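You operate a simulated robot arm through the tools that you are given. There is no shell and no other tool. Be economical: measure what you need, move in short steps, check, and stop when the job is done.

You are at the controls of a simulated robot arm. One attempt, no reset.

Task
Pump three shots of sauce into the grey cup and put it back.
Fine: Stand the cup on the left ring and swing the spout over it; swing it back to the middle before you lift the cup. No drips; the other cups stay empty. Set down upright: what you pick out.

It is judged by the outcome, as a careful person would: the job done as asked, and still so three seconds after it is handed in. It fails if anything else is knocked over, pushed out of place, dropped, spilled or broken.

Robot
A 6-joint arm with a two-finger parallel gripper, fixed in place. Base frame: the origin is at the foot of the arm, x ahead of it, y to its left, z up; the work surface is at about z = 0. Lengths are in cm, angles in degrees, forces in N, time in s.
With the tool pointing down near the work surface it reaches from about 18 to 46 cm from the base axis. Its first joint turns from -70.0 to 70.0 degrees. Payload 1.9 kg.
The TCP is the grasp point between the finger pads, 2.3 cm short of the fingertips. In the tool frame z runs along the fingers and y along their closing line. Largest opening 9.4 cm; finger width 3.8, thickness 1; the body of the gripper, 5.4 by 9.6 cm, starts 3.9 cm behind the TCP.
Orientation is that of the tool frame in the base frame, as a unit quaternion [w, x, y, z]. With the fingers straight down and closing along the base's y, the tool's x points along the base's -x, its y along +y and its z along -z.

Tools
- The arm moves only by the tool step_arm. Its argument "series" is a list of rows, each a list of 7 numbers: the shift along the tool's x, y, z in cm, then the turn, a rotation vector about the tool's x, y, z in degrees, then the opening in per cent of the stroke, from 0 (shut) to 100 (fully open). In form: [[dx, dy, dz, rx, ry, rz, grip], ...]. A call has 1 to 8 rows; each row shifts and turns the commanded pose from where the row before left it, along the tool's axes as they then stand. A row lasts 0.2 s, in which the tool goes at most 5 cm and 8.6 degrees; a call with a longer step from one row to the next is refused whole, and so is a gripper value outside its range. A pose out of reach is approached as far as the arm can. The call stops where the force on the tool passes 40 N (or 10 N more than at its start, if that is more) or the arm is blocked; 0.2 s more then pass. Each finger travels about 10.8 cm/s and halts on what it meets, pressing with about 34 N; the grip force reading is that of the motor and also rises with nothing between the fingers. The clock runs only during rows and for 0.2 s after the last one: add rows that do not move to give the fingers time. The reply holds the time, the measured pose of the TCP, the force on the tool along the base axes, the opening and the grip force, in the units named above and with some noise, with the torque about the TCP (base axes, N m) and any sound that the robot's microphone picked up.
- Cameras (640 x 400 px; columns grow to the right, rows downward): "scene" is fixed at [3.1, 27.94, 43.86]; the picture's right is [-0.94, -0.33, 0.00], its down [-0.14, 0.39, -0.91] and it looks along [0.30, -0.86, -0.42] (base axes); focal length 288 px, centre (320, 200). "wrist" rides on the gripper at [8.6, 1.6, -7.4] in the tool frame; the picture's right is [-0.18, 0.98, 0.00], its down [-0.58, -0.11, -0.81] and it looks along [-0.79, -0.15, 0.59] (tool axes); focal length 243 px, centre (320, 200). There is no depth. A picture from a camera that has moved, and an enlarged one, comes with that camera's place and axes in the base frame and with its lens. The place of the scene camera against the robot may be out by one fixed shift of up to 1.8 cm in any direction.
- snapshot(camera): a new picture of that camera. No time passes.
- inspect(camera, box): a new picture of the part [left, top, right, bottom] of that camera's present view, enlarged. No time passes.
- finish_job(): hands the job in; it is judged then, once.

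Work in short steps. Places have to be worked out from the pictures, the camera data and where the tool is seen: move nearer, look again, correct. Check each grasp and each placing, and mend what went wrong. You have 120 turns and 84 pictures in all, those below and enlarged ones among them. Open the gripper and draw the arm clear of the work before you hand the job in, unless the task says otherwise; then end with one line.

The tools are called after "Call:" by a JSON object that holds its "name" and its "arguments". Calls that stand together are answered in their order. step_arm: Moves the arm, as the interface text tells. Its arguments: {"type":"object","properties":{"series":{"type":"array","items":{"type":"array","items":{"type":"number"}}}},"required":["series"]} The other tools are called the same way: snapshot (camera) takes a picture; inspect (camera, box) takes an enlarged picture of a part of a camera's view; finish_job () hands the job in.

At the start:

```text
time_s: 0.0
ee_pos: [18.61, -23.15, 36.86]
ee_rot: [0.0, 0.0, 1.0, 0.0]
wrist_force: [0.0, -0.2, -0.2]
ft_torque: [-0.03, -0.02, -0.03]
opening: 9.39
grasp_force: 0.0
```

scene: 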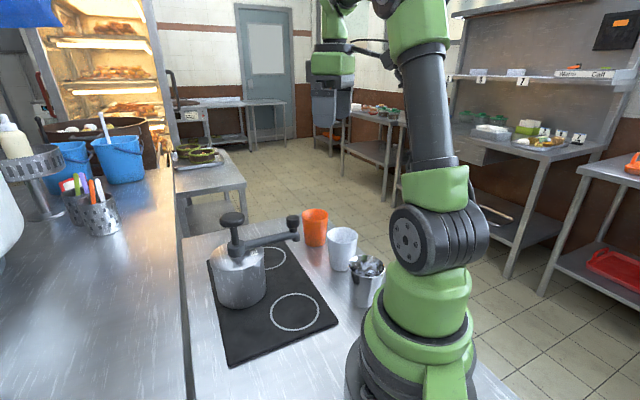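
wrist: 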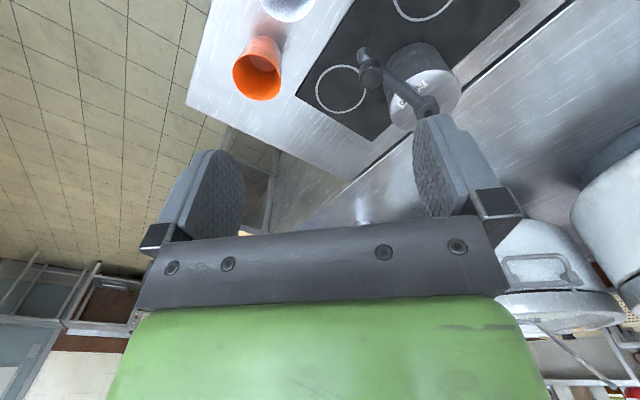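

I'll look closely at the pump, rings and cups before moving anything.

Call:
{"name": "inspect", "arguments": {"camera": "scene", "box": [190, 190, 400, 380]}}

Call:
{"name": "inspect", "arguments": {"camera": "wrist", "box": [180, 0, 540, 200]}}

```text
2.11 times, centred on (295, 285) of scene
camera zoom: at [3.1, 27.94, 43.86], right [-0.94, -0.33, 0.0], down [-0.14, 0.39, -0.91], along [0.3, -0.86, -0.42], focal length 606 px, centre (373, 21)
```

zoom: 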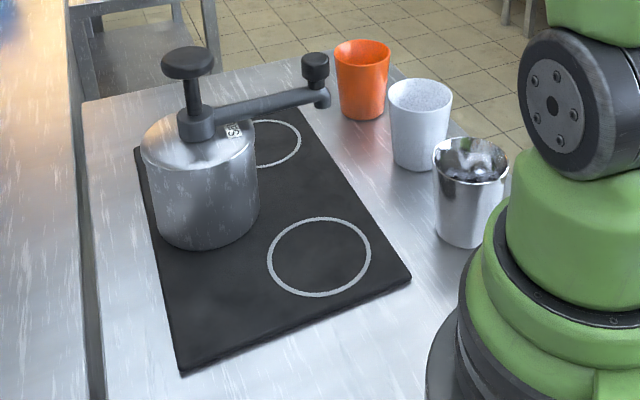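

```text
1.78 times, centred on (360, 100) of wrist
camera zoom: at [10.11, -21.6, 44.33], right [0.18, 0.98, 0.0], down [0.58, -0.11, 0.81], along [0.79, -0.15, -0.59], focal length 431 px, centre (249, 378)
```

zoom: 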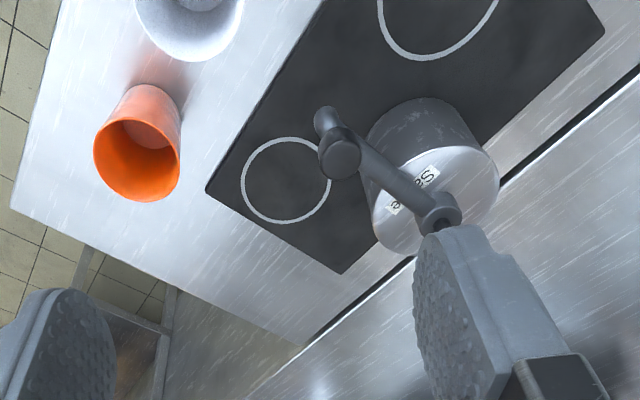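

The grey steel cup is at about (9.5,-18), 9 cm tall. The left ring, nearest the robot's left, is at about (22,-11), and the pump is at about (35,-12) with the spout in the middle. I'll move above the grey cup at a safe height to refine these.

Call:
{"name": "step_arm", "arguments": {"series": [[1.6, 1.3, 2.7, 0, 0, 0, 100], [1.6, 1.3, 2.7, 0, 0, 0, 100], [1.6, 1.3, 2.7, 0, 0, 0, 100], [1.6, 1.3, 2.7, 0, 0, 0, 100], [0, 0, 0, 0, 0, 0, 100]]}}

Call:
{"name": "snapshot", "arguments": {"camera": "wrist"}}

Call:
{"name": "snapshot", "arguments": {"camera": "scene"}}

```text
time_s: 1.2
ee_pos: [12.21, -18.11, 26.09]
ee_rot: [0.0, 0.001, 1.0, 0.0]
wrist_force: [-1.1, -0.6, -0.3]
ft_torque: [0.04, 0.0, 0.01]
opening: 9.41
grasp_force: 0.0
```

```text
79 pictures are left
camera wrist: at [3.55, -16.5, 33.49], right [0.18, 0.98, 0.0], down [0.58, -0.11, 0.81], along [0.79, -0.15, -0.59], focal length 243 px, centre (320, 200)
```

wrist: 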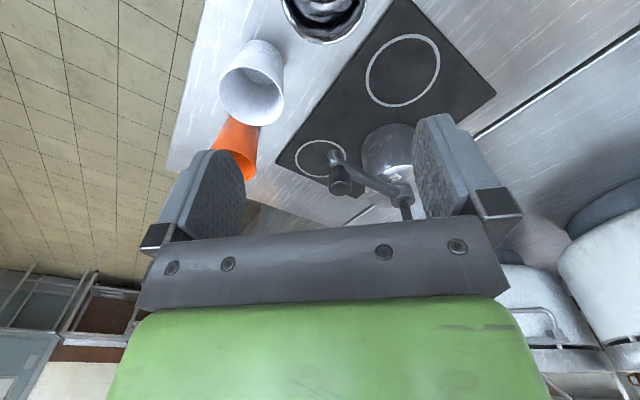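

```text
78 pictures are left
```

scene: 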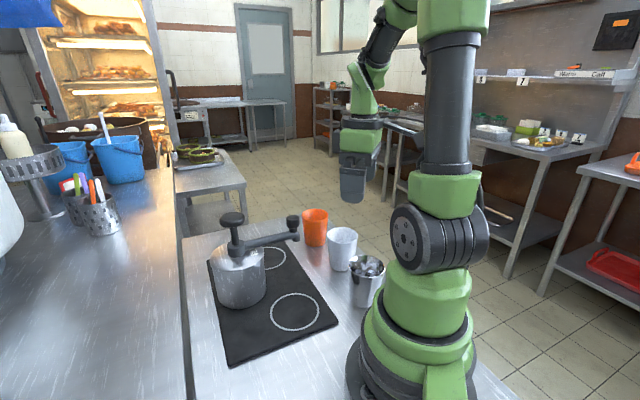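

The cup rim is at about (9.3,-17.3). I'll shift back over it for a full view.

Call:
{"name": "step_arm", "arguments": {"series": [[1.5, 0.4, 1, 0, 0, 0, 100], [1.5, 0.4, 1, 0, 0, 0, 100], [0, 0, 0, 0, 0, 0, 100]]}}

Call:
{"name": "snapshot", "arguments": {"camera": "wrist"}}

```text
time_s: 2.0
ee_pos: [9.14, -17.12, 24.2]
ee_rot: [0.0, 0.0, 1.0, -0.001]
wrist_force: [0.5, 0.0, -0.3]
ft_torque: [0.0, 0.01, -0.02]
opening: 9.41
grasp_force: 0.1
```

```text
77 pictures are left
camera wrist: at [0.62, -15.52, 31.47], right [0.18, 0.98, 0.0], down [0.58, -0.11, 0.81], along [0.79, -0.15, -0.59], focal length 243 px, centre (320, 200)
```

wrist: 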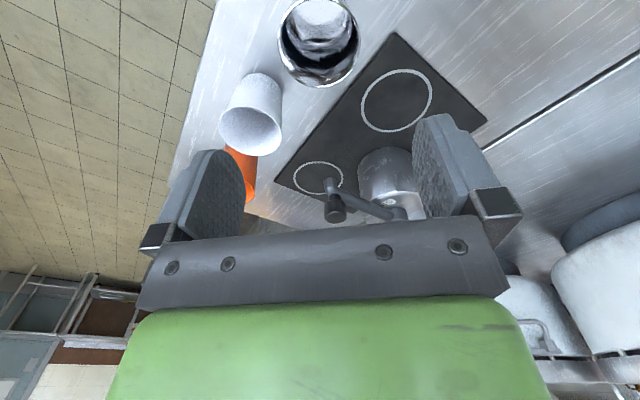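

The cup centre is at about (9.0,-17.2), almost straight under the tool. I'll descend in two stages.

Call:
{"name": "step_arm", "arguments": {"series": [[0.1, -0.1, 3.5, 0, 0, 0, 100], [0, 0, 3.5, 0, 0, 0, 100], [0, 0, 3, 0, 0, 0, 100], [0, 0, 2, 0, 0, 0, 100], [0, 0, 0, 0, 0, 0, 100]]}}

Call:
{"name": "snapshot", "arguments": {"camera": "wrist"}}

Call:
{"name": "inspect", "arguments": {"camera": "scene", "box": [280, 190, 440, 330]}}

```text
time_s: 3.2
ee_pos: [9.19, -17.44, 12.04]
ee_rot: [0.0, 0.0, 1.0, 0.0]
wrist_force: [0.3, -0.9, 0.7]
ft_torque: [-0.01, 0.01, 0.02]
opening: 9.41
grasp_force: 0.1
```

```text
76 pictures are left
camera wrist: at [0.62, -15.69, 19.56], right [0.18, 0.98, 0.0], down [0.58, -0.11, 0.81], along [0.79, -0.15, -0.59], focal length 243 px, centre (320, 200)
```

wrist: 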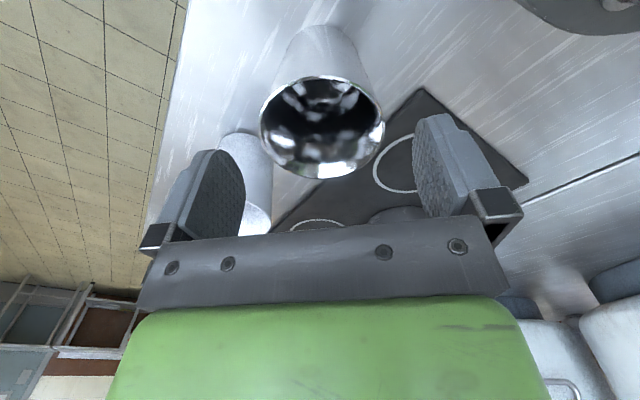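

```text
2.86 times, centred on (360, 260) of scene
camera zoom: at [3.1, 27.94, 43.86], right [-0.94, -0.33, 0.0], down [-0.14, 0.39, -0.91], along [0.3, -0.86, -0.42], focal length 822 px, centre (206, 29)
```

zoom: 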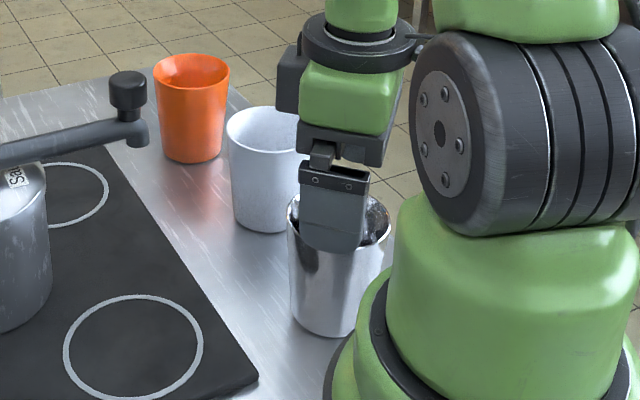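

The rim is at about (8.8,-17.1,8.7). I'll correct slightly and go down to z≈6.2, then close.

Call:
{"name": "step_arm", "arguments": {"series": [[0.3, 0.3, 2, 0, 0, 0, 100], [0, 0, 2, 0, 0, 0, 100], [0, 0, 1.7, 0, 0, 0, 100], [0, 0, 0, 0, 0, 0, 100]]}}

Call:
{"name": "inspect", "arguments": {"camera": "scene", "box": [280, 190, 440, 330]}}

```text
time_s: 4.2
ee_pos: [8.91, -16.94, 6.34]
ee_rot: [0.0, 0.001, 1.0, 0.001]
wrist_force: [-0.3, 0.6, 0.7]
ft_torque: [0.01, 0.0, 0.04]
opening: 9.41
grasp_force: 0.0
```

```text
2.86 times, centred on (360, 260) of scene
camera zoom: at [3.1, 27.94, 43.86], right [-0.94, -0.33, 0.0], down [-0.14, 0.39, -0.91], along [0.3, -0.86, -0.42], focal length 822 px, centre (206, 29)
```

zoom: 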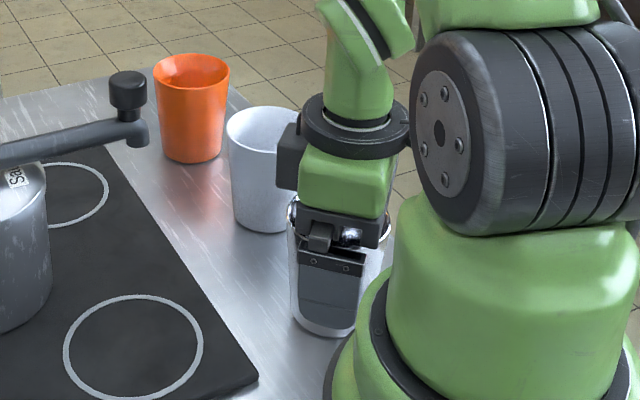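

The fingers straddle the cup, so I'll close.

Call:
{"name": "step_arm", "arguments": {"series": [[0, 0, 0, 0, 0, 0, 70], [0, 0, 0, 0, 0, 0, 55], [0, 0, 0, 0, 0, 0, 40], [0, 0, 0, 0, 0, 0, 40]]}}

```text
time_s: 5.2
ee_pos: [8.86, -17.0, 6.6]
ee_rot: [0.0, 0.0, 1.0, -0.001]
wrist_force: [0.2, -0.1, -0.6]
ft_torque: [0.03, 0.03, 0.01]
opening: 6.83
grasp_force: 34.1
```

It's gripped at 6.8 cm wide. I'll lift a little and check.

Call:
{"name": "step_arm", "arguments": {"series": [[0, 0, -1, 0, 0, 0, 40], [0, 0, -2, 0, 0, 0, 40], [0, 0, -2, 0, 0, 0, 40], [0, 0, -2, 0, 0, 0, 40], [0, 0, 0, 0, 0, 0, 40]]}}

Call:
{"name": "snapshot", "arguments": {"camera": "wrist"}}

Call:
{"name": "snapshot", "arguments": {"camera": "scene"}}

```text
time_s: 6.4
ee_pos: [8.72, -16.97, 13.45]
ee_rot: [0.0, -0.001, 1.0, -0.001]
wrist_force: [-0.6, 0.1, -0.8]
ft_torque: [0.02, 0.0, 0.0]
opening: 6.81
grasp_force: 33.7
```

```text
73 pictures are left
camera wrist: at [0.33, -15.29, 20.84], right [0.18, 0.98, 0.0], down [0.58, -0.11, 0.81], along [0.79, -0.15, -0.59], focal length 243 px, centre (320, 200)
```

wrist: 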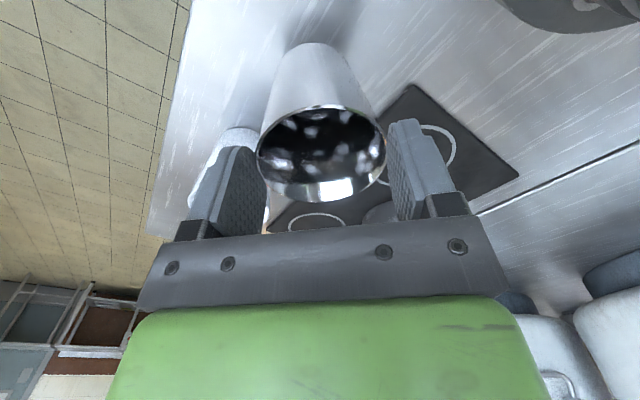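

```text
72 pictures are left
```

scene: 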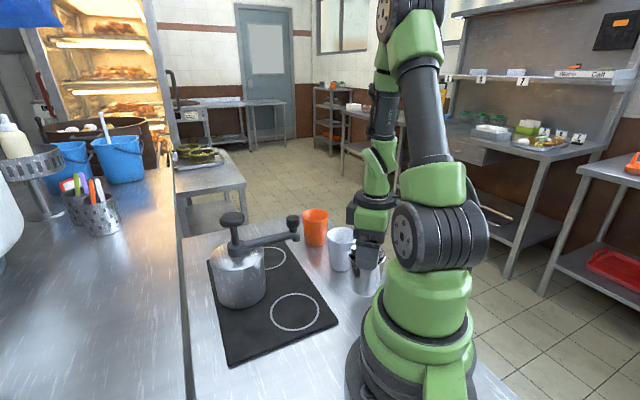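

I need to see whether the cup slid in the fingers.

Call:
{"name": "inspect", "arguments": {"camera": "scene", "box": [300, 190, 430, 320]}}

Call:
{"name": "inspect", "arguments": {"camera": "wrist", "box": [180, 20, 480, 240]}}

```text
3.08 times, centred on (365, 255) of scene
camera zoom: at [3.1, 27.94, 43.86], right [-0.94, -0.33, 0.0], down [-0.14, 0.39, -0.91], along [0.3, -0.86, -0.42], focal length 886 px, centre (182, 31)
```

zoom: 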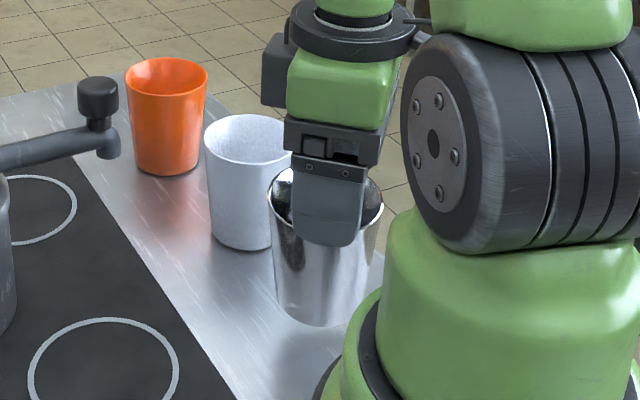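

```text
1.82 times, centred on (330, 130) of wrist
camera zoom: at [0.33, -15.29, 20.84], right [0.18, 0.98, 0.0], down [0.58, -0.11, 0.81], along [0.79, -0.15, -0.59], focal length 441 px, centre (302, 327)
```

zoom: 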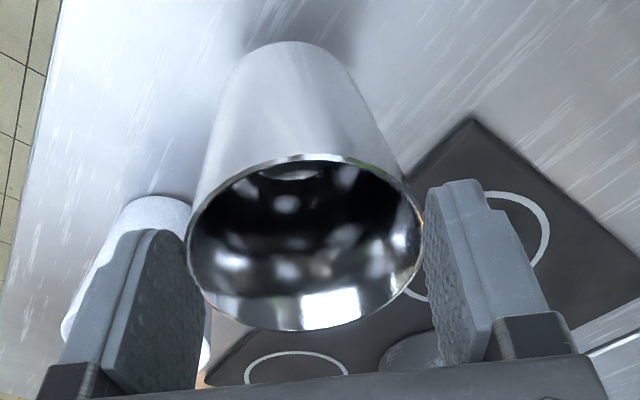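

The rim seems to sit near the fingertips, so the cup may have slid. I'll lower it toward its spot right away and compare.

Call:
{"name": "step_arm", "arguments": {"series": [[0, 0, 0.8, 0, 0, 0, 40], [0, 0, 0.8, 0, 0, 0, 40], [0, 0, 0, 0, 0, 0, 40]]}}

Call:
{"name": "inspect", "arguments": {"camera": "wrist", "box": [180, 20, 480, 240]}}

Call:
{"name": "inspect", "arguments": {"camera": "scene", "box": [300, 190, 430, 320]}}

```text
time_s: 7.2
ee_pos: [8.95, -16.93, 11.87]
ee_rot: [-0.001, 0.001, 1.0, 0.0]
wrist_force: [0.1, -0.3, -1.2]
ft_torque: [0.0, -0.02, 0.02]
opening: 6.79
grasp_force: 34.0
```

```text
1.82 times, centred on (330, 130) of wrist
camera zoom: at [0.37, -15.33, 19.21], right [0.18, 0.98, 0.0], down [0.58, -0.11, 0.81], along [0.79, -0.15, -0.59], focal length 441 px, centre (302, 327)
```

zoom: 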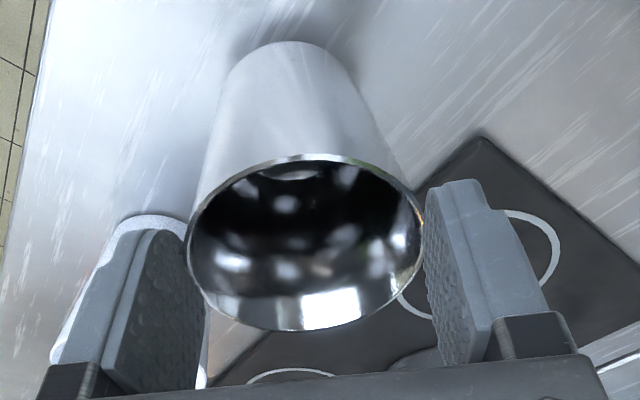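

```text
3.08 times, centred on (365, 255) of scene
camera zoom: at [3.1, 27.94, 43.86], right [-0.94, -0.33, 0.0], down [-0.14, 0.39, -0.91], along [0.3, -0.86, -0.42], focal length 886 px, centre (182, 31)
```

zoom: 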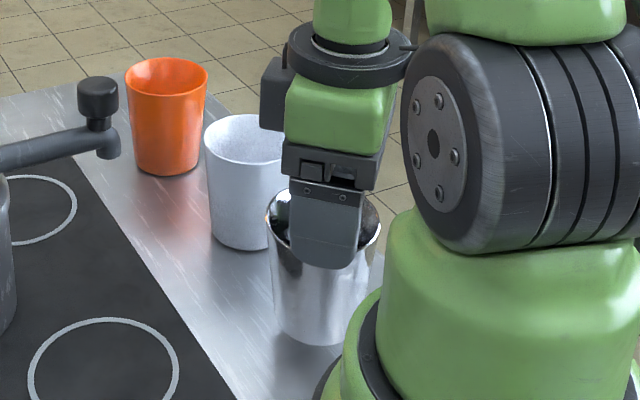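

The grip is stable, but the rim sits only about 1 cm up the fingertips, so I'll set the cup back down and regrip it deeper. I'm lowering gently until I see contact.

Call:
{"name": "step_arm", "arguments": {"series": [[0, 0, 0.4, 0, 0, 0, 40], [0, 0, 0.4, 0, 0, 0, 40], [0, 0, 0, 0, 0, 0, 40]]}}

Call:
{"name": "inspect", "arguments": {"camera": "scene", "box": [300, 190, 430, 320]}}

```text
time_s: 8.0
ee_pos: [8.93, -16.97, 11.03]
ee_rot: [0.0, -0.001, 1.0, -0.001]
wrist_force: [0.5, 0.2, -0.4]
ft_torque: [0.0, 0.01, -0.01]
opening: 6.77
grasp_force: 34.5
```

```text
3.08 times, centred on (365, 255) of scene
camera zoom: at [3.1, 27.94, 43.86], right [-0.94, -0.33, 0.0], down [-0.14, 0.39, -0.91], along [0.3, -0.86, -0.42], focal length 886 px, centre (182, 31)
```

zoom: 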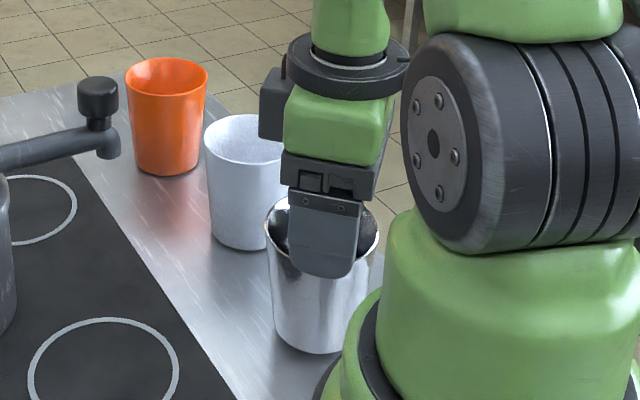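

The cup bottom is about 0.7 cm above the table.

Call:
{"name": "step_arm", "arguments": {"series": [[0, 0, 0.4, 0, 0, 0, 40], [0, 0, 0.2, 0, 0, 0, 40], [0, 0, 0, 0, 0, 0, 40]]}}

```text
time_s: 8.8
ee_pos: [9.08, -17.15, 10.46]
ee_rot: [0.002, 0.001, 1.0, -0.002]
wrist_force: [0.4, -7.0, 25.7]
ft_torque: [-0.18, -0.25, -0.04]
opening: 6.79
grasp_force: 34.3
```

There is firm contact with the table (25 N). I'll ease off slightly, open, and go down to a deeper grasp.

Call:
{"name": "step_arm", "arguments": {"series": [[0, 0, -0.15, 0, 0, 0, 40], [0, 0, 0, 0, 0, 0, 42], [0, 0, 0, 0, 0, 0, 75], [0, 0, 0, 0, 0, 0, 100], [0, 0, 0, 0, 0, 0, 100]]}}

Call:
{"name": "snapshot", "arguments": {"camera": "wrist"}}

Call:
{"name": "inspect", "arguments": {"camera": "scene", "box": [300, 190, 430, 320]}}

```text
time_s: 10.0
ee_pos: [8.95, -17.01, 10.49]
ee_rot: [0.001, 0.0, 1.0, -0.001]
wrist_force: [0.7, 0.0, 0.0]
ft_torque: [-0.01, 0.03, -0.03]
opening: 9.41
grasp_force: 0.0
```

```text
66 pictures are left
camera wrist: at [0.4, -15.44, 17.94], right [0.18, 0.98, 0.0], down [0.58, -0.11, 0.81], along [0.79, -0.15, -0.59], focal length 243 px, centre (320, 200)
```

wrist: 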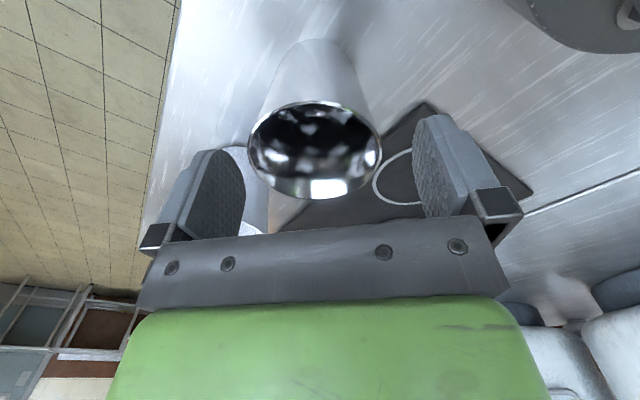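

```text
3.08 times, centred on (365, 255) of scene
camera zoom: at [3.1, 27.94, 43.86], right [-0.94, -0.33, 0.0], down [-0.14, 0.39, -0.91], along [0.3, -0.86, -0.42], focal length 886 px, centre (182, 31)
```

zoom: 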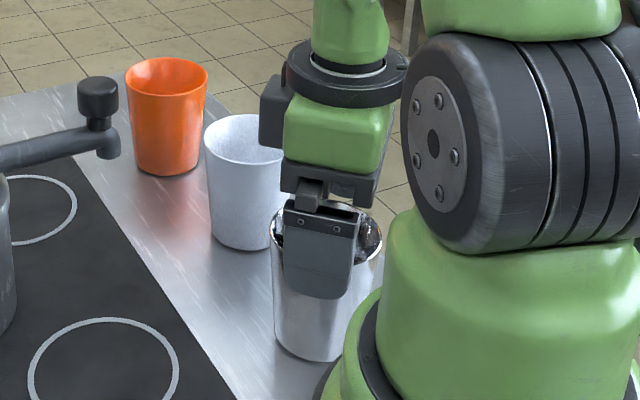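

The rim centre is at about (8.6,-17.2) with its top at 8.7. I'll regrip with the TCP at z≈7.6.

Call:
{"name": "step_arm", "arguments": {"series": [[0.3, -0.2, 1, 0, 0, 0, 100], [0, 0, 1, 0, 0, 0, 100], [0, 0, 0.9, 0, 0, 0, 100], [0, 0, 0, 0, 0, 0, 100], [0, 0, 0, 0, 0, 0, 75], [0, 0, 0, 0, 0, 0, 50], [0, 0, 0, 0, 0, 0, 30], [0, 0, 0, 0, 0, 0, 30]]}}

Call:
{"name": "inspect", "arguments": {"camera": "wrist", "box": [180, 20, 480, 240]}}

```text
time_s: 11.8
ee_pos: [8.59, -17.29, 7.62]
ee_rot: [0.0, 0.0, 1.0, 0.0]
wrist_force: [0.7, -0.2, -0.4]
ft_torque: [0.0, 0.01, -0.02]
opening: 6.8
grasp_force: 33.4
```

```text
1.82 times, centred on (330, 130) of wrist
camera zoom: at [0.0, -15.68, 15.03], right [0.18, 0.98, 0.0], down [0.58, -0.11, 0.81], along [0.79, -0.15, -0.59], focal length 441 px, centre (302, 327)
```

zoom: 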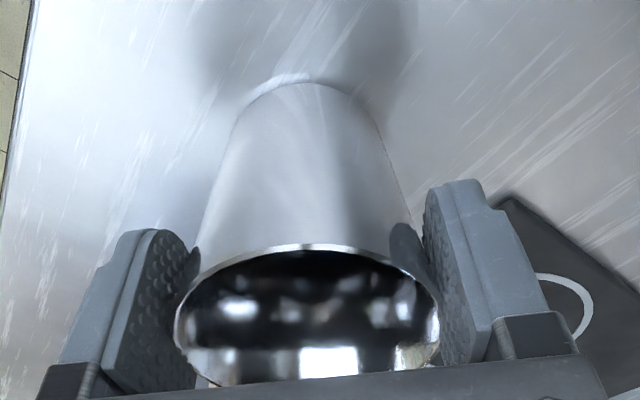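

The rim now sits well inside the pads. I'll lift 1 cm slowly and check for slip.

Call:
{"name": "step_arm", "arguments": {"series": [[0, 0, -0.3, 0, 0, 0, 30], [0, 0, -0.4, 0, 0, 0, 30], [0, 0, -0.5, 0, 0, 0, 30], [0, 0, 0, 0, 0, 0, 30]]}}

Call:
{"name": "inspect", "arguments": {"camera": "wrist", "box": [180, 20, 480, 240]}}

```text
time_s: 12.8
ee_pos: [8.63, -17.35, 8.87]
ee_rot: [0.0, 0.001, 1.0, -0.001]
wrist_force: [0.6, -0.4, -1.2]
ft_torque: [-0.01, 0.02, 0.02]
opening: 6.79
grasp_force: 33.9
```

```text
1.82 times, centred on (330, 130) of wrist
camera zoom: at [0.0, -15.63, 16.29], right [0.18, 0.98, 0.0], down [0.58, -0.11, 0.81], along [0.79, -0.15, -0.59], focal length 441 px, centre (302, 327)
```

zoom: 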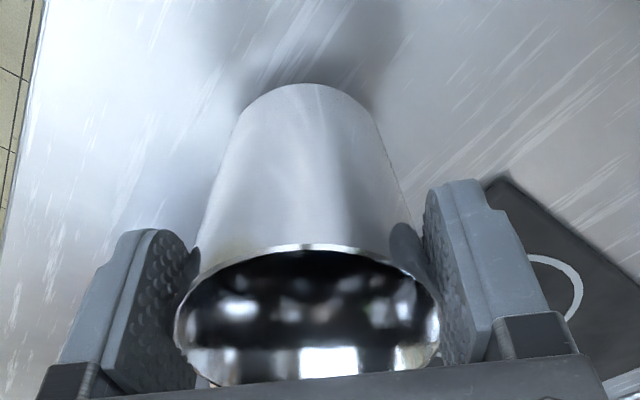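

There's no slip, so I'll raise to z≈13 and carry toward the left ring, stopping short at (19,-10) to look.

Call:
{"name": "step_arm", "arguments": {"series": [[0, 0, -2, 0, 0, 0, 30], [0, 0, -2, 0, 0, 0, 30], [-2.5, 1.7, 0, 0, 0, 0, 30], [-2.6, 1.9, 0, 0, 0, 0, 30], [-2.6, 1.9, 0, 0, 0, 0, 30], [-2.3, 1.6, 0, 0, 0, 0, 30], [0, 0, 0, 0, 0, 0, 30]]}}

Call:
{"name": "snapshot", "arguments": {"camera": "wrist"}}

Call:
{"name": "snapshot", "arguments": {"camera": "scene"}}

```text
time_s: 14.4
ee_pos: [18.58, -10.18, 12.9]
ee_rot: [0.0, 0.0, 1.0, 0.001]
wrist_force: [0.3, 0.8, -0.7]
ft_torque: [0.05, 0.01, -0.04]
opening: 6.81
grasp_force: 33.7
```

```text
62 pictures are left
camera wrist: at [10.0, -8.52, 20.24], right [0.18, 0.98, 0.0], down [0.58, -0.11, 0.81], along [0.79, -0.15, -0.59], focal length 243 px, centre (320, 200)
```

wrist: 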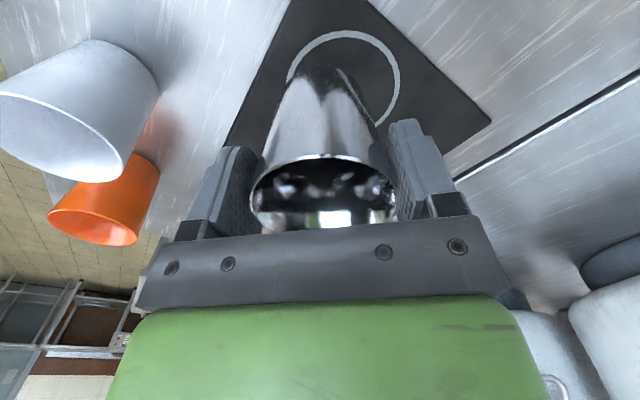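

```text
61 pictures are left
```

scene: 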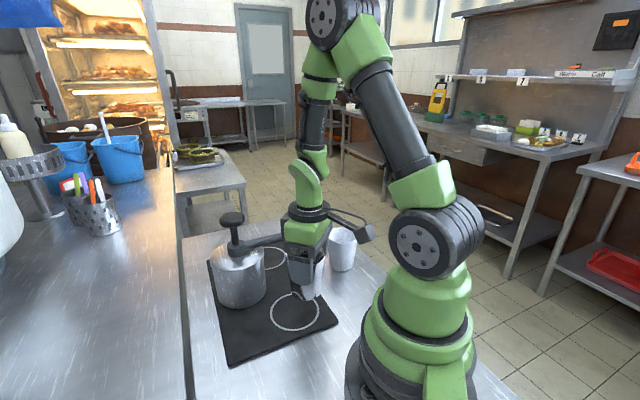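

Ring centre is at about (21.4,-8.5). I'll move over it and lower to just above the mat.

Call:
{"name": "step_arm", "arguments": {"series": [[-1.4, 0.8, 0, 0, 0, 0, 30], [-1.4, 0.8, 0, 0, 0, 0, 30], [0, 0, 1.5, 0, 0, 0, 30], [0, 0, 1.5, 0, 0, 0, 30], [0, 0, 0.7, 0, 0, 0, 30], [0, 0, 0, 0, 0, 0, 30]]}}

Call:
{"name": "inspect", "arguments": {"camera": "scene", "box": [200, 190, 370, 370]}}

Call:
{"name": "inspect", "arguments": {"camera": "wrist", "box": [180, 0, 480, 240]}}

```text
time_s: 15.8
ee_pos: [21.53, -8.58, 9.08]
ee_rot: [0.001, 0.0, 1.0, -0.001]
wrist_force: [-0.3, 0.0, -1.8]
ft_torque: [-0.01, 0.0, 0.02]
opening: 6.79
grasp_force: 34.3
```

```text
2.22 times, centred on (285, 280) of scene
camera zoom: at [3.1, 27.94, 43.86], right [-0.94, -0.33, 0.0], down [-0.14, 0.39, -0.91], along [0.3, -0.86, -0.42], focal length 640 px, centre (398, 22)
```

zoom: 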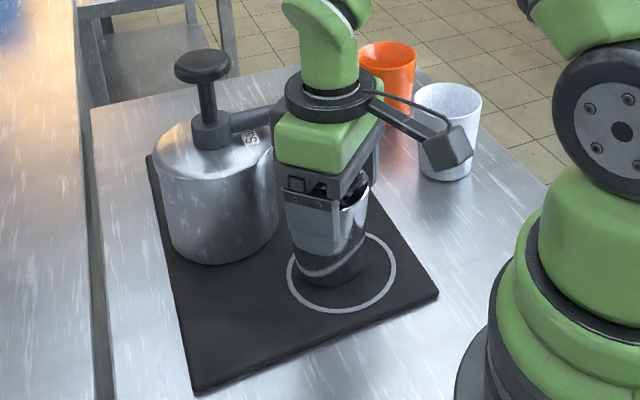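

```text
1.67 times, centred on (330, 120) of wrist
camera zoom: at [12.92, -6.9, 16.46], right [0.18, 0.98, 0.0], down [0.58, -0.11, 0.81], along [0.79, -0.15, -0.59], focal length 404 px, centre (303, 333)
```

zoom: 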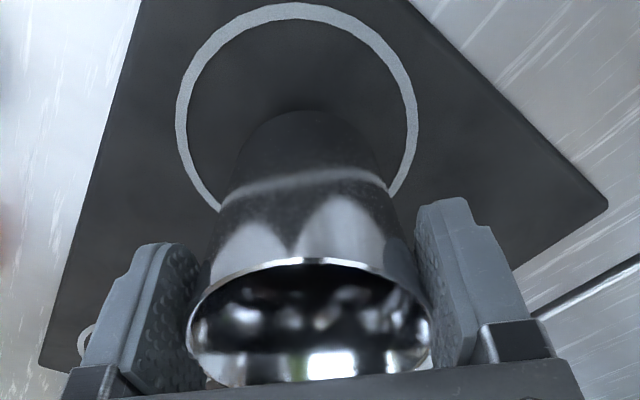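

The cup is over the ring. I'll lower until light contact, then check the centring.

Call:
{"name": "step_arm", "arguments": {"series": [[0.2, 0, 0.5, 0, 0, 0, 30], [0, 0, 0.3, 0, 0, 0, 30], [0, 0, 0.1, 0, 0, 0, 30], [0, 0, 0, 0, 0, 0, 30]]}}

Call:
{"name": "inspect", "arguments": {"camera": "scene", "box": [250, 240, 350, 340]}}

```text
time_s: 16.8
ee_pos: [21.28, -8.54, 8.17]
ee_rot: [0.001, -0.001, 1.0, -0.001]
wrist_force: [-1.1, -4.8, 23.2]
ft_torque: [-0.02, -0.13, -0.1]
opening: 6.82
grasp_force: 33.8
```

```text
4.00 times, centred on (300, 290) of scene
camera zoom: at [3.1, 27.94, 43.86], right [-0.94, -0.33, 0.0], down [-0.14, 0.39, -0.91], along [0.3, -0.86, -0.42], focal length 1151 px, centre (400, -160)
```

zoom: 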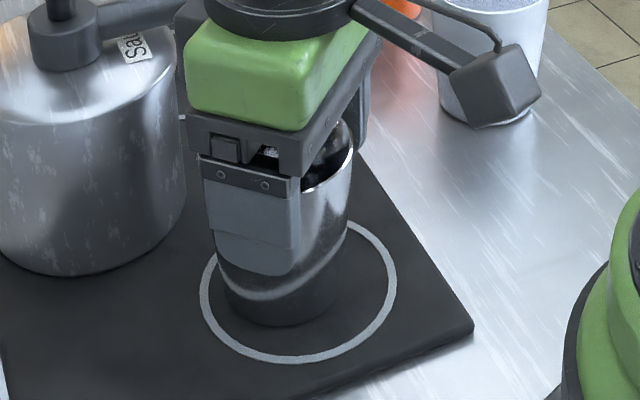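

The cup stands about 0.9 cm off-centre toward +x. I'll lift slightly, shift by (-0.8,-0.3), and set it down again.

Call:
{"name": "step_arm", "arguments": {"series": [[0, 0, -0.6, 0, 0, 0, 30], [0.8, -0.3, 0, 0, 0, 0, 30], [0, 0, 0, 0, 0, 0, 30], [0, 0, 0.4, 0, 0, 0, 30], [0, 0, 0.1, 0, 0, 0, 30], [0, 0, 0, 0, 0, 0, 30]]}}

Call:
{"name": "inspect", "arguments": {"camera": "scene", "box": [250, 240, 350, 340]}}

```text
time_s: 18.2
ee_pos: [20.38, -8.9, 8.48]
ee_rot: [0.0, 0.001, 1.0, 0.0]
wrist_force: [-0.4, 0.2, -1.7]
ft_torque: [0.0, 0.02, -0.04]
opening: 6.8
grasp_force: 34.4
```

```text
4.00 times, centred on (300, 290) of scene
camera zoom: at [3.1, 27.94, 43.86], right [-0.94, -0.33, 0.0], down [-0.14, 0.39, -0.91], along [0.3, -0.86, -0.42], focal length 1151 px, centre (400, -160)
```

zoom: 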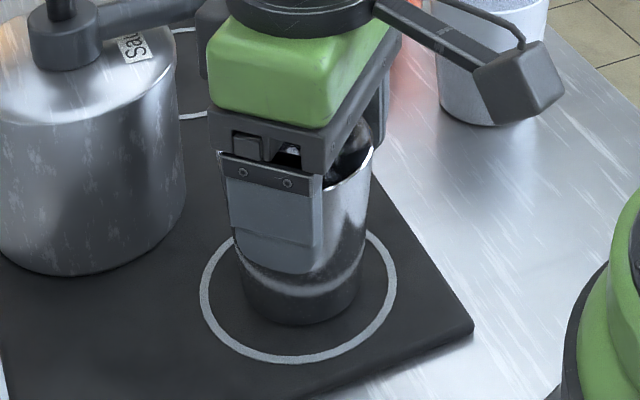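

It's centred now. I'll lower the last bit to contact, then release.

Call:
{"name": "step_arm", "arguments": {"series": [[0, 0, 0.15, 0, 0, 0, 30], [0, 0, 0.1, 0, 0, 0, 30], [0, 0, 0, 0, 0, 0, 30]]}}

```text
time_s: 19.0
ee_pos: [20.5, -8.83, 8.15]
ee_rot: [0.001, 0.0, 1.0, -0.001]
wrist_force: [-2.4, -1.4, 23.6]
ft_torque: [0.04, -0.27, -0.04]
opening: 6.79
grasp_force: 33.9
```

Contact. I'll ease off, open, and rise straight up.

Call:
{"name": "step_arm", "arguments": {"series": [[0, 0, -0.1, 0, 0, 0, 30], [0, 0, 0, 0, 0, 0, 50], [0, 0, 0, 0, 0, 0, 100], [0, 0, 0, 0, 0, 0, 100], [0, 0, -1, 0, 0, 0, 100], [0, 0, -3, 0, 0, 0, 100], [0, 0, -4, 0, 0, 0, 100], [0, 0, -4, 0, 0, 0, 100]]}}

Call:
{"name": "snapshot", "arguments": {"camera": "wrist"}}

Call:
{"name": "inspect", "arguments": {"camera": "scene", "box": [200, 190, 370, 370]}}

```text
time_s: 20.8
ee_pos: [20.17, -8.73, 20.23]
ee_rot: [0.0, 0.0, 1.0, 0.0]
wrist_force: [0.9, -0.8, 0.1]
ft_torque: [-0.01, -0.02, 0.01]
opening: 9.39
grasp_force: 0.1
```

```text
56 pictures are left
camera wrist: at [11.65, -7.22, 27.66], right [0.18, 0.98, 0.0], down [0.58, -0.11, 0.81], along [0.79, -0.15, -0.59], focal length 243 px, centre (320, 200)
```

wrist: 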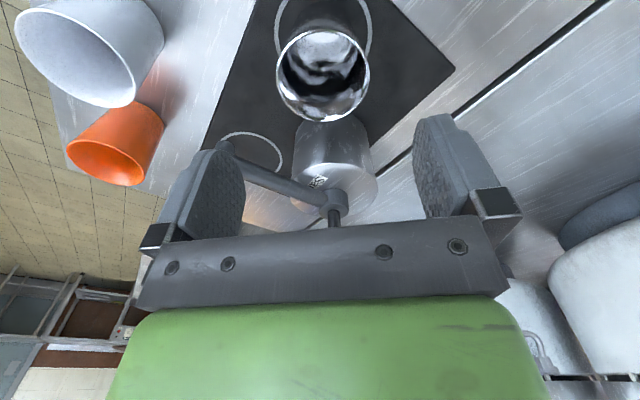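

```text
2.22 times, centred on (285, 280) of scene
camera zoom: at [3.1, 27.94, 43.86], right [-0.94, -0.33, 0.0], down [-0.14, 0.39, -0.91], along [0.3, -0.86, -0.42], focal length 640 px, centre (398, 22)
```

zoom: 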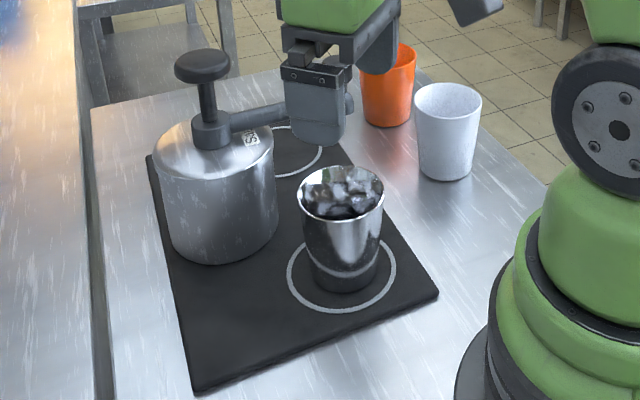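

The cup stands centred on the ring. Now I'll move to view the spout end, raising to z≈26 near (19,-18).

Call:
{"name": "step_arm", "arguments": {"series": [[0, 0, -3, 0, 0, 0, 100], [0.3, -3, -3, 0, 0, 0, 100], [0.4, -3, 0, 0, 0, 0, 100], [0.4, -3, 0, 0, 0, 0, 100], [0, 0, 0, 0, 0, 0, 100]]}}

Call:
{"name": "snapshot", "arguments": {"camera": "wrist"}}

Call:
{"name": "inspect", "arguments": {"camera": "scene", "box": [200, 190, 330, 320]}}

```text
time_s: 22.0
ee_pos: [19.18, -17.74, 26.39]
ee_rot: [-0.001, 0.0, 1.0, 0.0]
wrist_force: [0.6, -0.2, -0.1]
ft_torque: [0.02, -0.03, 0.01]
opening: 9.38
grasp_force: 0.0
```

```text
54 pictures are left
camera wrist: at [10.6, -16.15, 33.75], right [0.18, 0.98, 0.0], down [0.58, -0.11, 0.81], along [0.79, -0.15, -0.59], focal length 243 px, centre (320, 200)
```

wrist: 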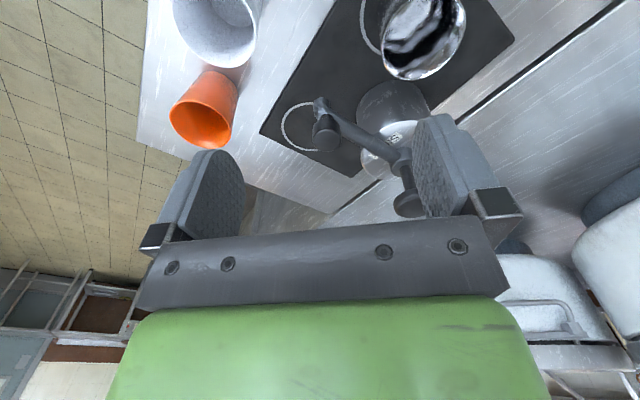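

```text
3.08 times, centred on (265, 255) of scene
camera zoom: at [3.1, 27.94, 43.86], right [-0.94, -0.33, 0.0], down [-0.14, 0.39, -0.91], along [0.3, -0.86, -0.42], focal length 886 px, centre (489, 31)
```

zoom: 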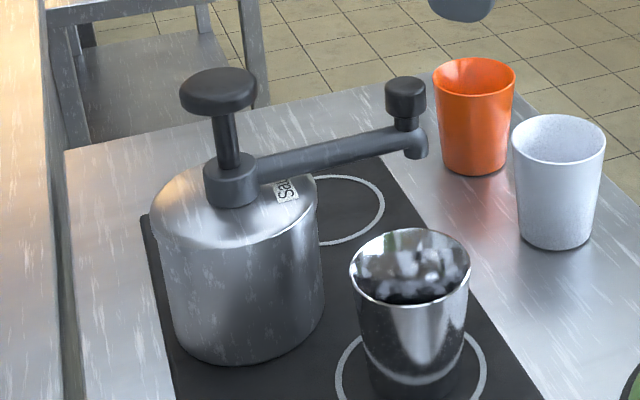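

Triangulating both views puts the spout knob at about (24.7,-18.1), z≈14–16, and the hub at about (33.8,-9.9). I'll yaw the tool 42° so the fingers close along the tangent, then move above the knob.

Call:
{"name": "step_arm", "arguments": {"series": [[0, 0, 0, 0, 0, -8.4, 100], [0, 0, 0, 0, 0, -8.4, 100], [0, 0, 0, 0, 0, -8.4, 100], [0, 0, 0, 0, 0, -8.4, 100], [0, 0, 0, 0, 0, -8.4, 100], [-1.9, -2, 2, 0, 0, 0, 100], [-1.9, -2, 2, 0, 0, 0, 100], [0, 0, 0, 0, 0, 0, 100]]}}

Call:
{"name": "snapshot", "arguments": {"camera": "wrist"}}

Call:
{"name": "inspect", "arguments": {"camera": "scene", "box": [210, 170, 350, 300]}}

```text
time_s: 23.8
ee_pos: [24.83, -18.15, 22.34]
ee_rot: [0.0, -0.359, 0.933, -0.001]
wrist_force: [-0.6, 1.0, 0.8]
ft_torque: [0.0, -0.01, 0.0]
opening: 9.4
grasp_force: 0.1
```

```text
52 pictures are left
camera wrist: at [17.36, -22.71, 29.7], right [-0.52, 0.85, 0.0], down [0.5, 0.31, 0.81], along [0.69, 0.42, -0.59], focal length 243 px, centre (320, 200)
```

wrist: 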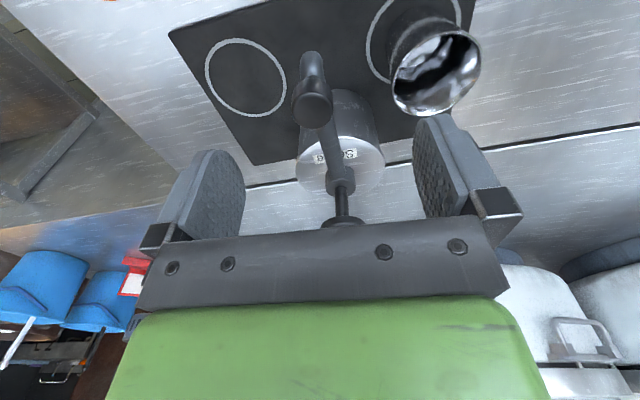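

```text
3.08 times, centred on (280, 235) of scene
camera zoom: at [3.1, 27.94, 43.86], right [-0.94, -0.33, 0.0], down [-0.14, 0.39, -0.91], along [0.3, -0.86, -0.42], focal length 886 px, centre (443, 92)
```

zoom: 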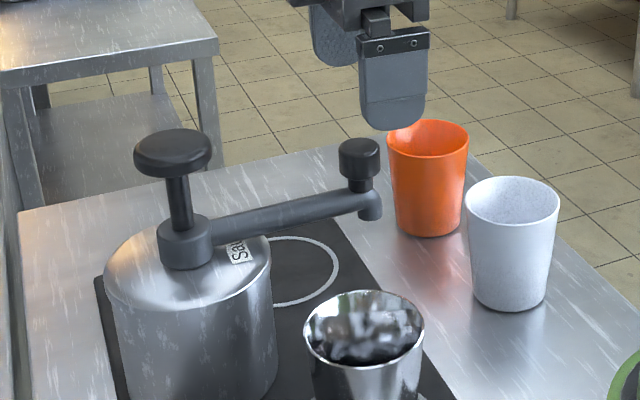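

The spout knob is nearly straight beneath the TCP. I'll descend to z≈15 and look before gripping.

Call:
{"name": "step_arm", "arguments": {"series": [[0, -0.2, 2.5, 0, 0, 0, 80], [0, 0, 2.5, 0, 0, 0, 70], [0, 0, 2.3, 0, 0, 0, 70], [0, 0, 0, 0, 0, 0, 70]]}}

Call:
{"name": "inspect", "arguments": {"camera": "scene", "box": [210, 170, 350, 300]}}

Call:
{"name": "snapshot", "arguments": {"camera": "wrist"}}

```text
time_s: 24.8
ee_pos: [24.92, -18.22, 15.08]
ee_rot: [0.0, -0.358, 0.934, 0.0]
wrist_force: [-0.2, 0.4, 0.3]
ft_torque: [-0.01, 0.02, -0.02]
opening: 6.59
grasp_force: 0.1
```

```text
3.08 times, centred on (280, 235) of scene
camera zoom: at [3.1, 27.94, 43.86], right [-0.94, -0.33, 0.0], down [-0.14, 0.39, -0.91], along [0.3, -0.86, -0.42], focal length 886 px, centre (443, 92)
```

zoom: 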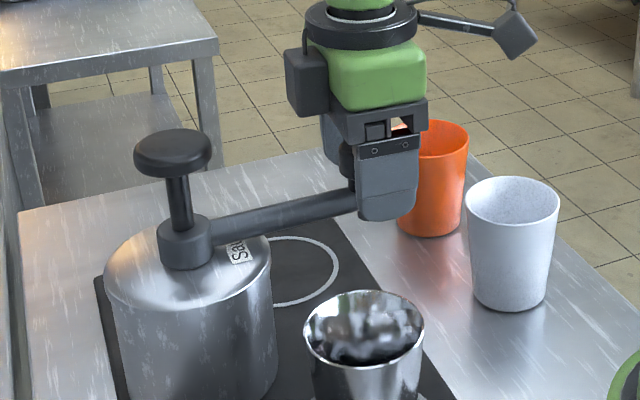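

```text
49 pictures are left
camera wrist: at [17.53, -22.86, 22.41], right [-0.52, 0.85, 0.0], down [0.5, 0.31, 0.81], along [0.69, 0.42, -0.59], focal length 243 px, centre (320, 200)
```

wrist: 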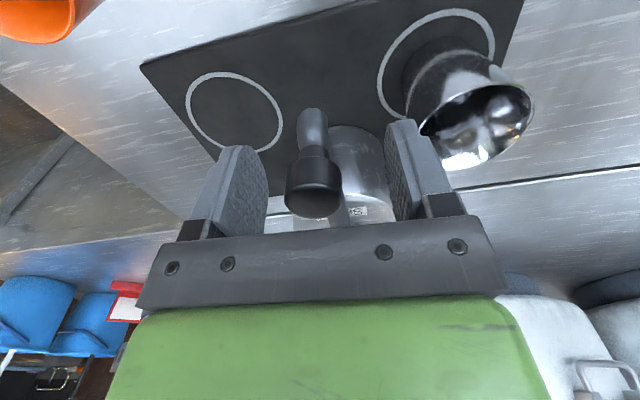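

The knob is between the pads with its top at z≈16.5. I'll close to a loose cage (about 3 cm) and swing the first half of the arc toward the left ring.

Call:
{"name": "step_arm", "arguments": {"series": [[0, -0.2, 0, 0, 0, 0, 50], [0, 0, 0, 0, 0, 0, 31], [0, 0, 0, 0, 0, 0, 31], [-0.06, 1.24, 0, 0, 0, 5.8, 31], [-0.06, 1.24, 0, 0, 0, 5.8, 31], [0, 0, 0, 0, 0, 0, 31]]}}

Call:
{"name": "snapshot", "arguments": {"camera": "wrist"}}

Call:
{"name": "snapshot", "arguments": {"camera": "scene"}}

```text
time_s: 26.2
ee_pos: [23.81, -16.49, 14.9]
ee_rot: [0.001, -0.261, 0.965, -0.001]
wrist_force: [-0.2, -0.5, 0.3]
ft_torque: [0.02, 0.0, 0.0]
opening: 2.92
grasp_force: 0.1
```

```text
48 pictures are left
camera wrist: at [15.47, -19.43, 22.31], right [-0.34, 0.94, 0.0], down [0.56, 0.2, 0.81], along [0.76, 0.27, -0.59], focal length 243 px, centre (320, 200)
```

wrist: 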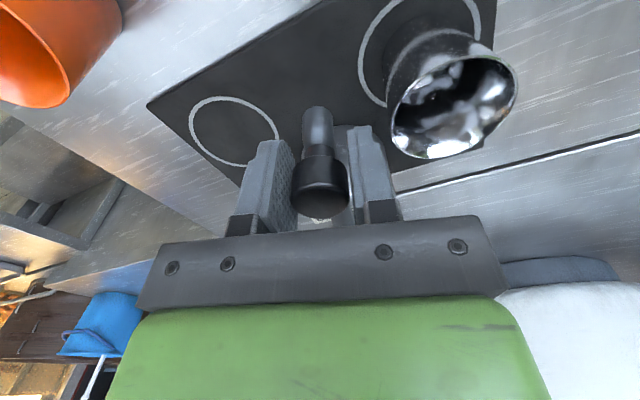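

```text
47 pictures are left
```

scene: 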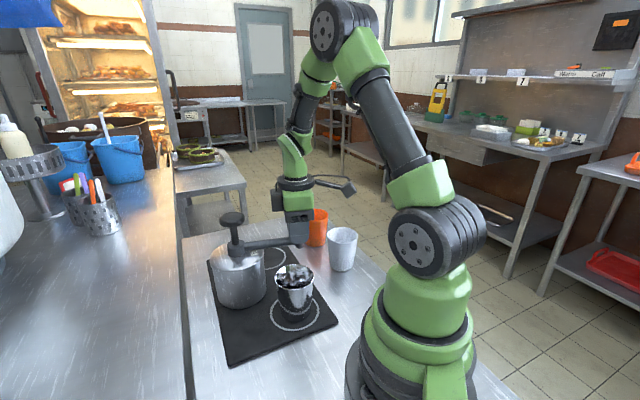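

The spout follows with negligible force. I'll continue another 23°.

Call:
{"name": "step_arm", "arguments": {"series": [[-0.06, 1.24, 0, 0, 0, 5.8, 31], [-0.06, 1.24, 0, 0, 0, 5.8, 31], [-0.06, 1.24, 0, 0, 0, 5.8, 31], [-0.06, 1.24, 0, 0, 0, 5.8, 31], [0, 0, 0, 0, 0, 0, 31]]}}

Call:
{"name": "snapshot", "arguments": {"camera": "wrist"}}

Call:
{"name": "inspect", "arguments": {"camera": "scene", "box": [210, 180, 350, 340]}}

```text
time_s: 27.4
ee_pos: [22.08, -11.9, 14.81]
ee_rot: [0.0, -0.062, 0.998, 0.0]
wrist_force: [-0.1, 0.0, -0.2]
ft_torque: [0.03, 0.02, 0.02]
opening: 2.88
grasp_force: 0.2
```

```text
46 pictures are left
camera wrist: at [13.27, -11.33, 22.24], right [0.06, 1.0, 0.0], down [0.59, -0.04, 0.81], along [0.8, -0.05, -0.59], focal length 243 px, centre (320, 200)
```

wrist: 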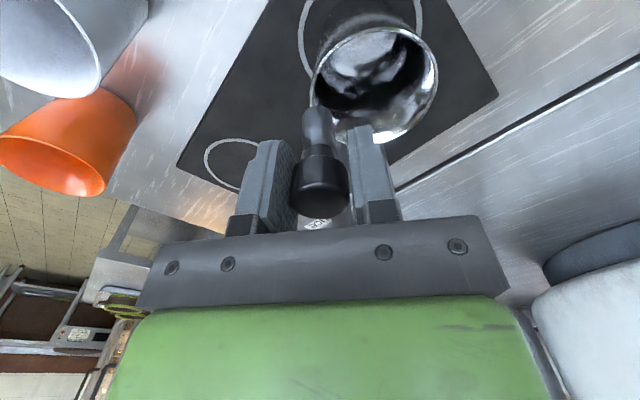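

```text
2.50 times, centred on (280, 260) of scene
camera zoom: at [3.1, 27.94, 43.86], right [-0.94, -0.33, 0.0], down [-0.14, 0.39, -0.91], along [0.3, -0.86, -0.42], focal length 720 px, centre (420, 50)
```

zoom: 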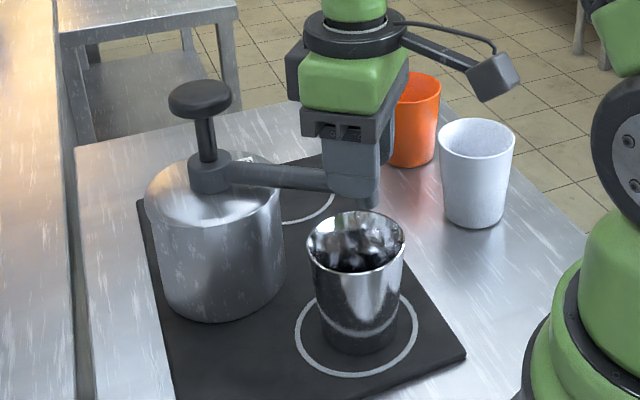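

The nozzle is about to pass over the cup's rim. I'll advance 6° while watching force, then look.

Call:
{"name": "step_arm", "arguments": {"series": [[-0.03, 0.62, 0, 0, 0, 2.9, 31], [-0.03, 0.62, 0, 0, 0, 2.9, 31], [0, 0, 0, 0, 0, 0, 31]]}}

Call:
{"name": "inspect", "arguments": {"camera": "scene", "box": [240, 210, 340, 310]}}

Call:
{"name": "inspect", "arguments": {"camera": "wrist", "box": [220, 0, 460, 220]}}

```text
time_s: 28.2
ee_pos: [21.93, -10.54, 14.93]
ee_rot: [0.001, -0.011, 1.0, -0.001]
wrist_force: [0.5, 0.1, 0.0]
ft_torque: [0.0, 0.01, 0.04]
opening: 2.91
grasp_force: 0.4
```

```text
4.00 times, centred on (290, 260) of scene
camera zoom: at [3.1, 27.94, 43.86], right [-0.94, -0.33, 0.0], down [-0.14, 0.39, -0.91], along [0.3, -0.86, -0.42], focal length 1151 px, centre (440, -40)
```

zoom: 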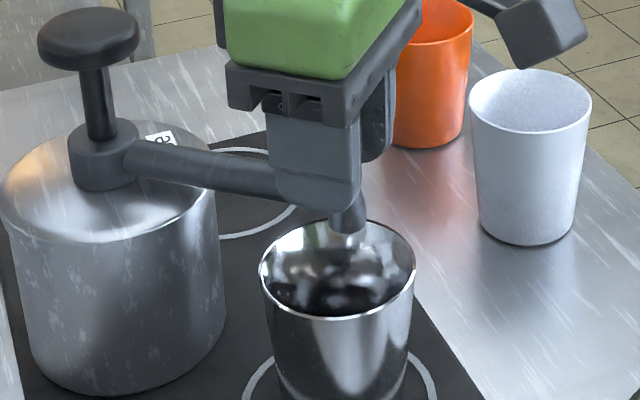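

```text
1.82 times, centred on (340, 110) of wrist
camera zoom: at [13.31, -9.18, 22.28], right [0.16, 0.99, 0.0], down [0.58, -0.09, 0.81], along [0.8, -0.13, -0.59], focal length 441 px, centre (284, 364)
```

zoom: 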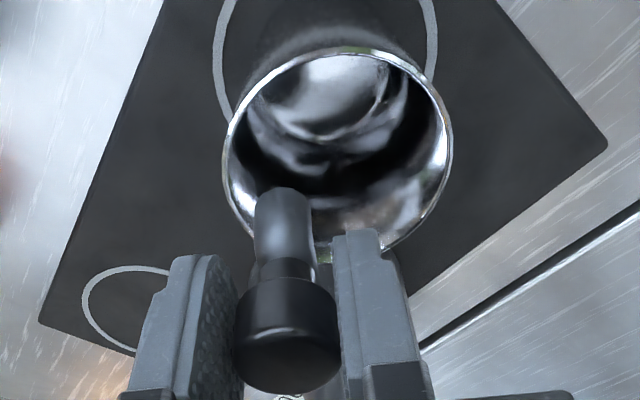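

The nozzle is at about (21.0,-10.4), already inside the rim, and the cup centre is at about (20.4,-8.75). It needs about 7.5° more.

Call:
{"name": "step_arm", "arguments": {"series": [[-0.03, 0.82, 0, 0, 0, 3.8, 31], [-0.03, 0.82, 0, 0, 0, 3.8, 31], [0, 0, 0, 0, 0, 0, 31]]}}

Call:
{"name": "inspect", "arguments": {"camera": "scene", "box": [240, 210, 340, 310]}}

Call:
{"name": "inspect", "arguments": {"camera": "wrist", "box": [220, 0, 460, 220]}}

```text
time_s: 29.0
ee_pos: [21.94, -9.01, 14.99]
ee_rot: [-0.001, 0.055, 0.998, 0.001]
wrist_force: [1.2, -0.7, 0.3]
ft_torque: [-0.01, -0.01, 0.0]
opening: 2.91
grasp_force: 0.1
```

```text
4.00 times, centred on (290, 260) of scene
camera zoom: at [3.1, 27.94, 43.86], right [-0.94, -0.33, 0.0], down [-0.14, 0.39, -0.91], along [0.3, -0.86, -0.42], focal length 1151 px, centre (440, -40)
```

zoom: 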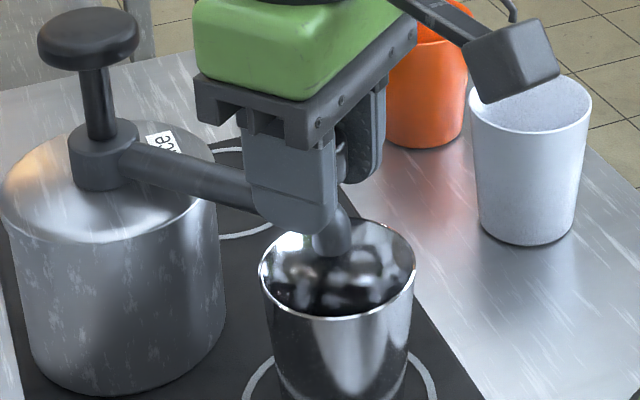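

```text
1.82 times, centred on (340, 110) of wrist
camera zoom: at [13.68, -6.43, 22.27], right [0.29, 0.96, 0.0], down [0.57, -0.17, 0.81], along [0.77, -0.23, -0.59], focal length 441 px, centre (284, 364)
```

zoom: 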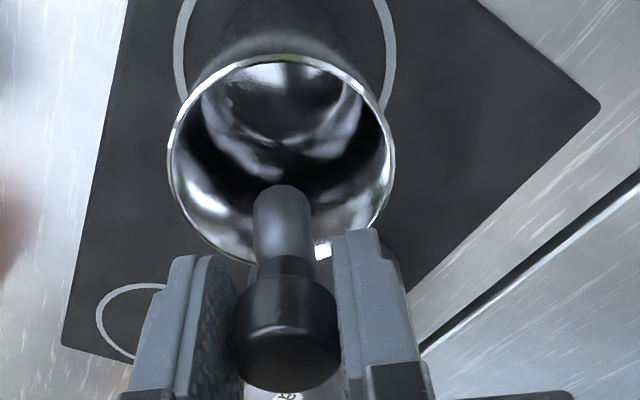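

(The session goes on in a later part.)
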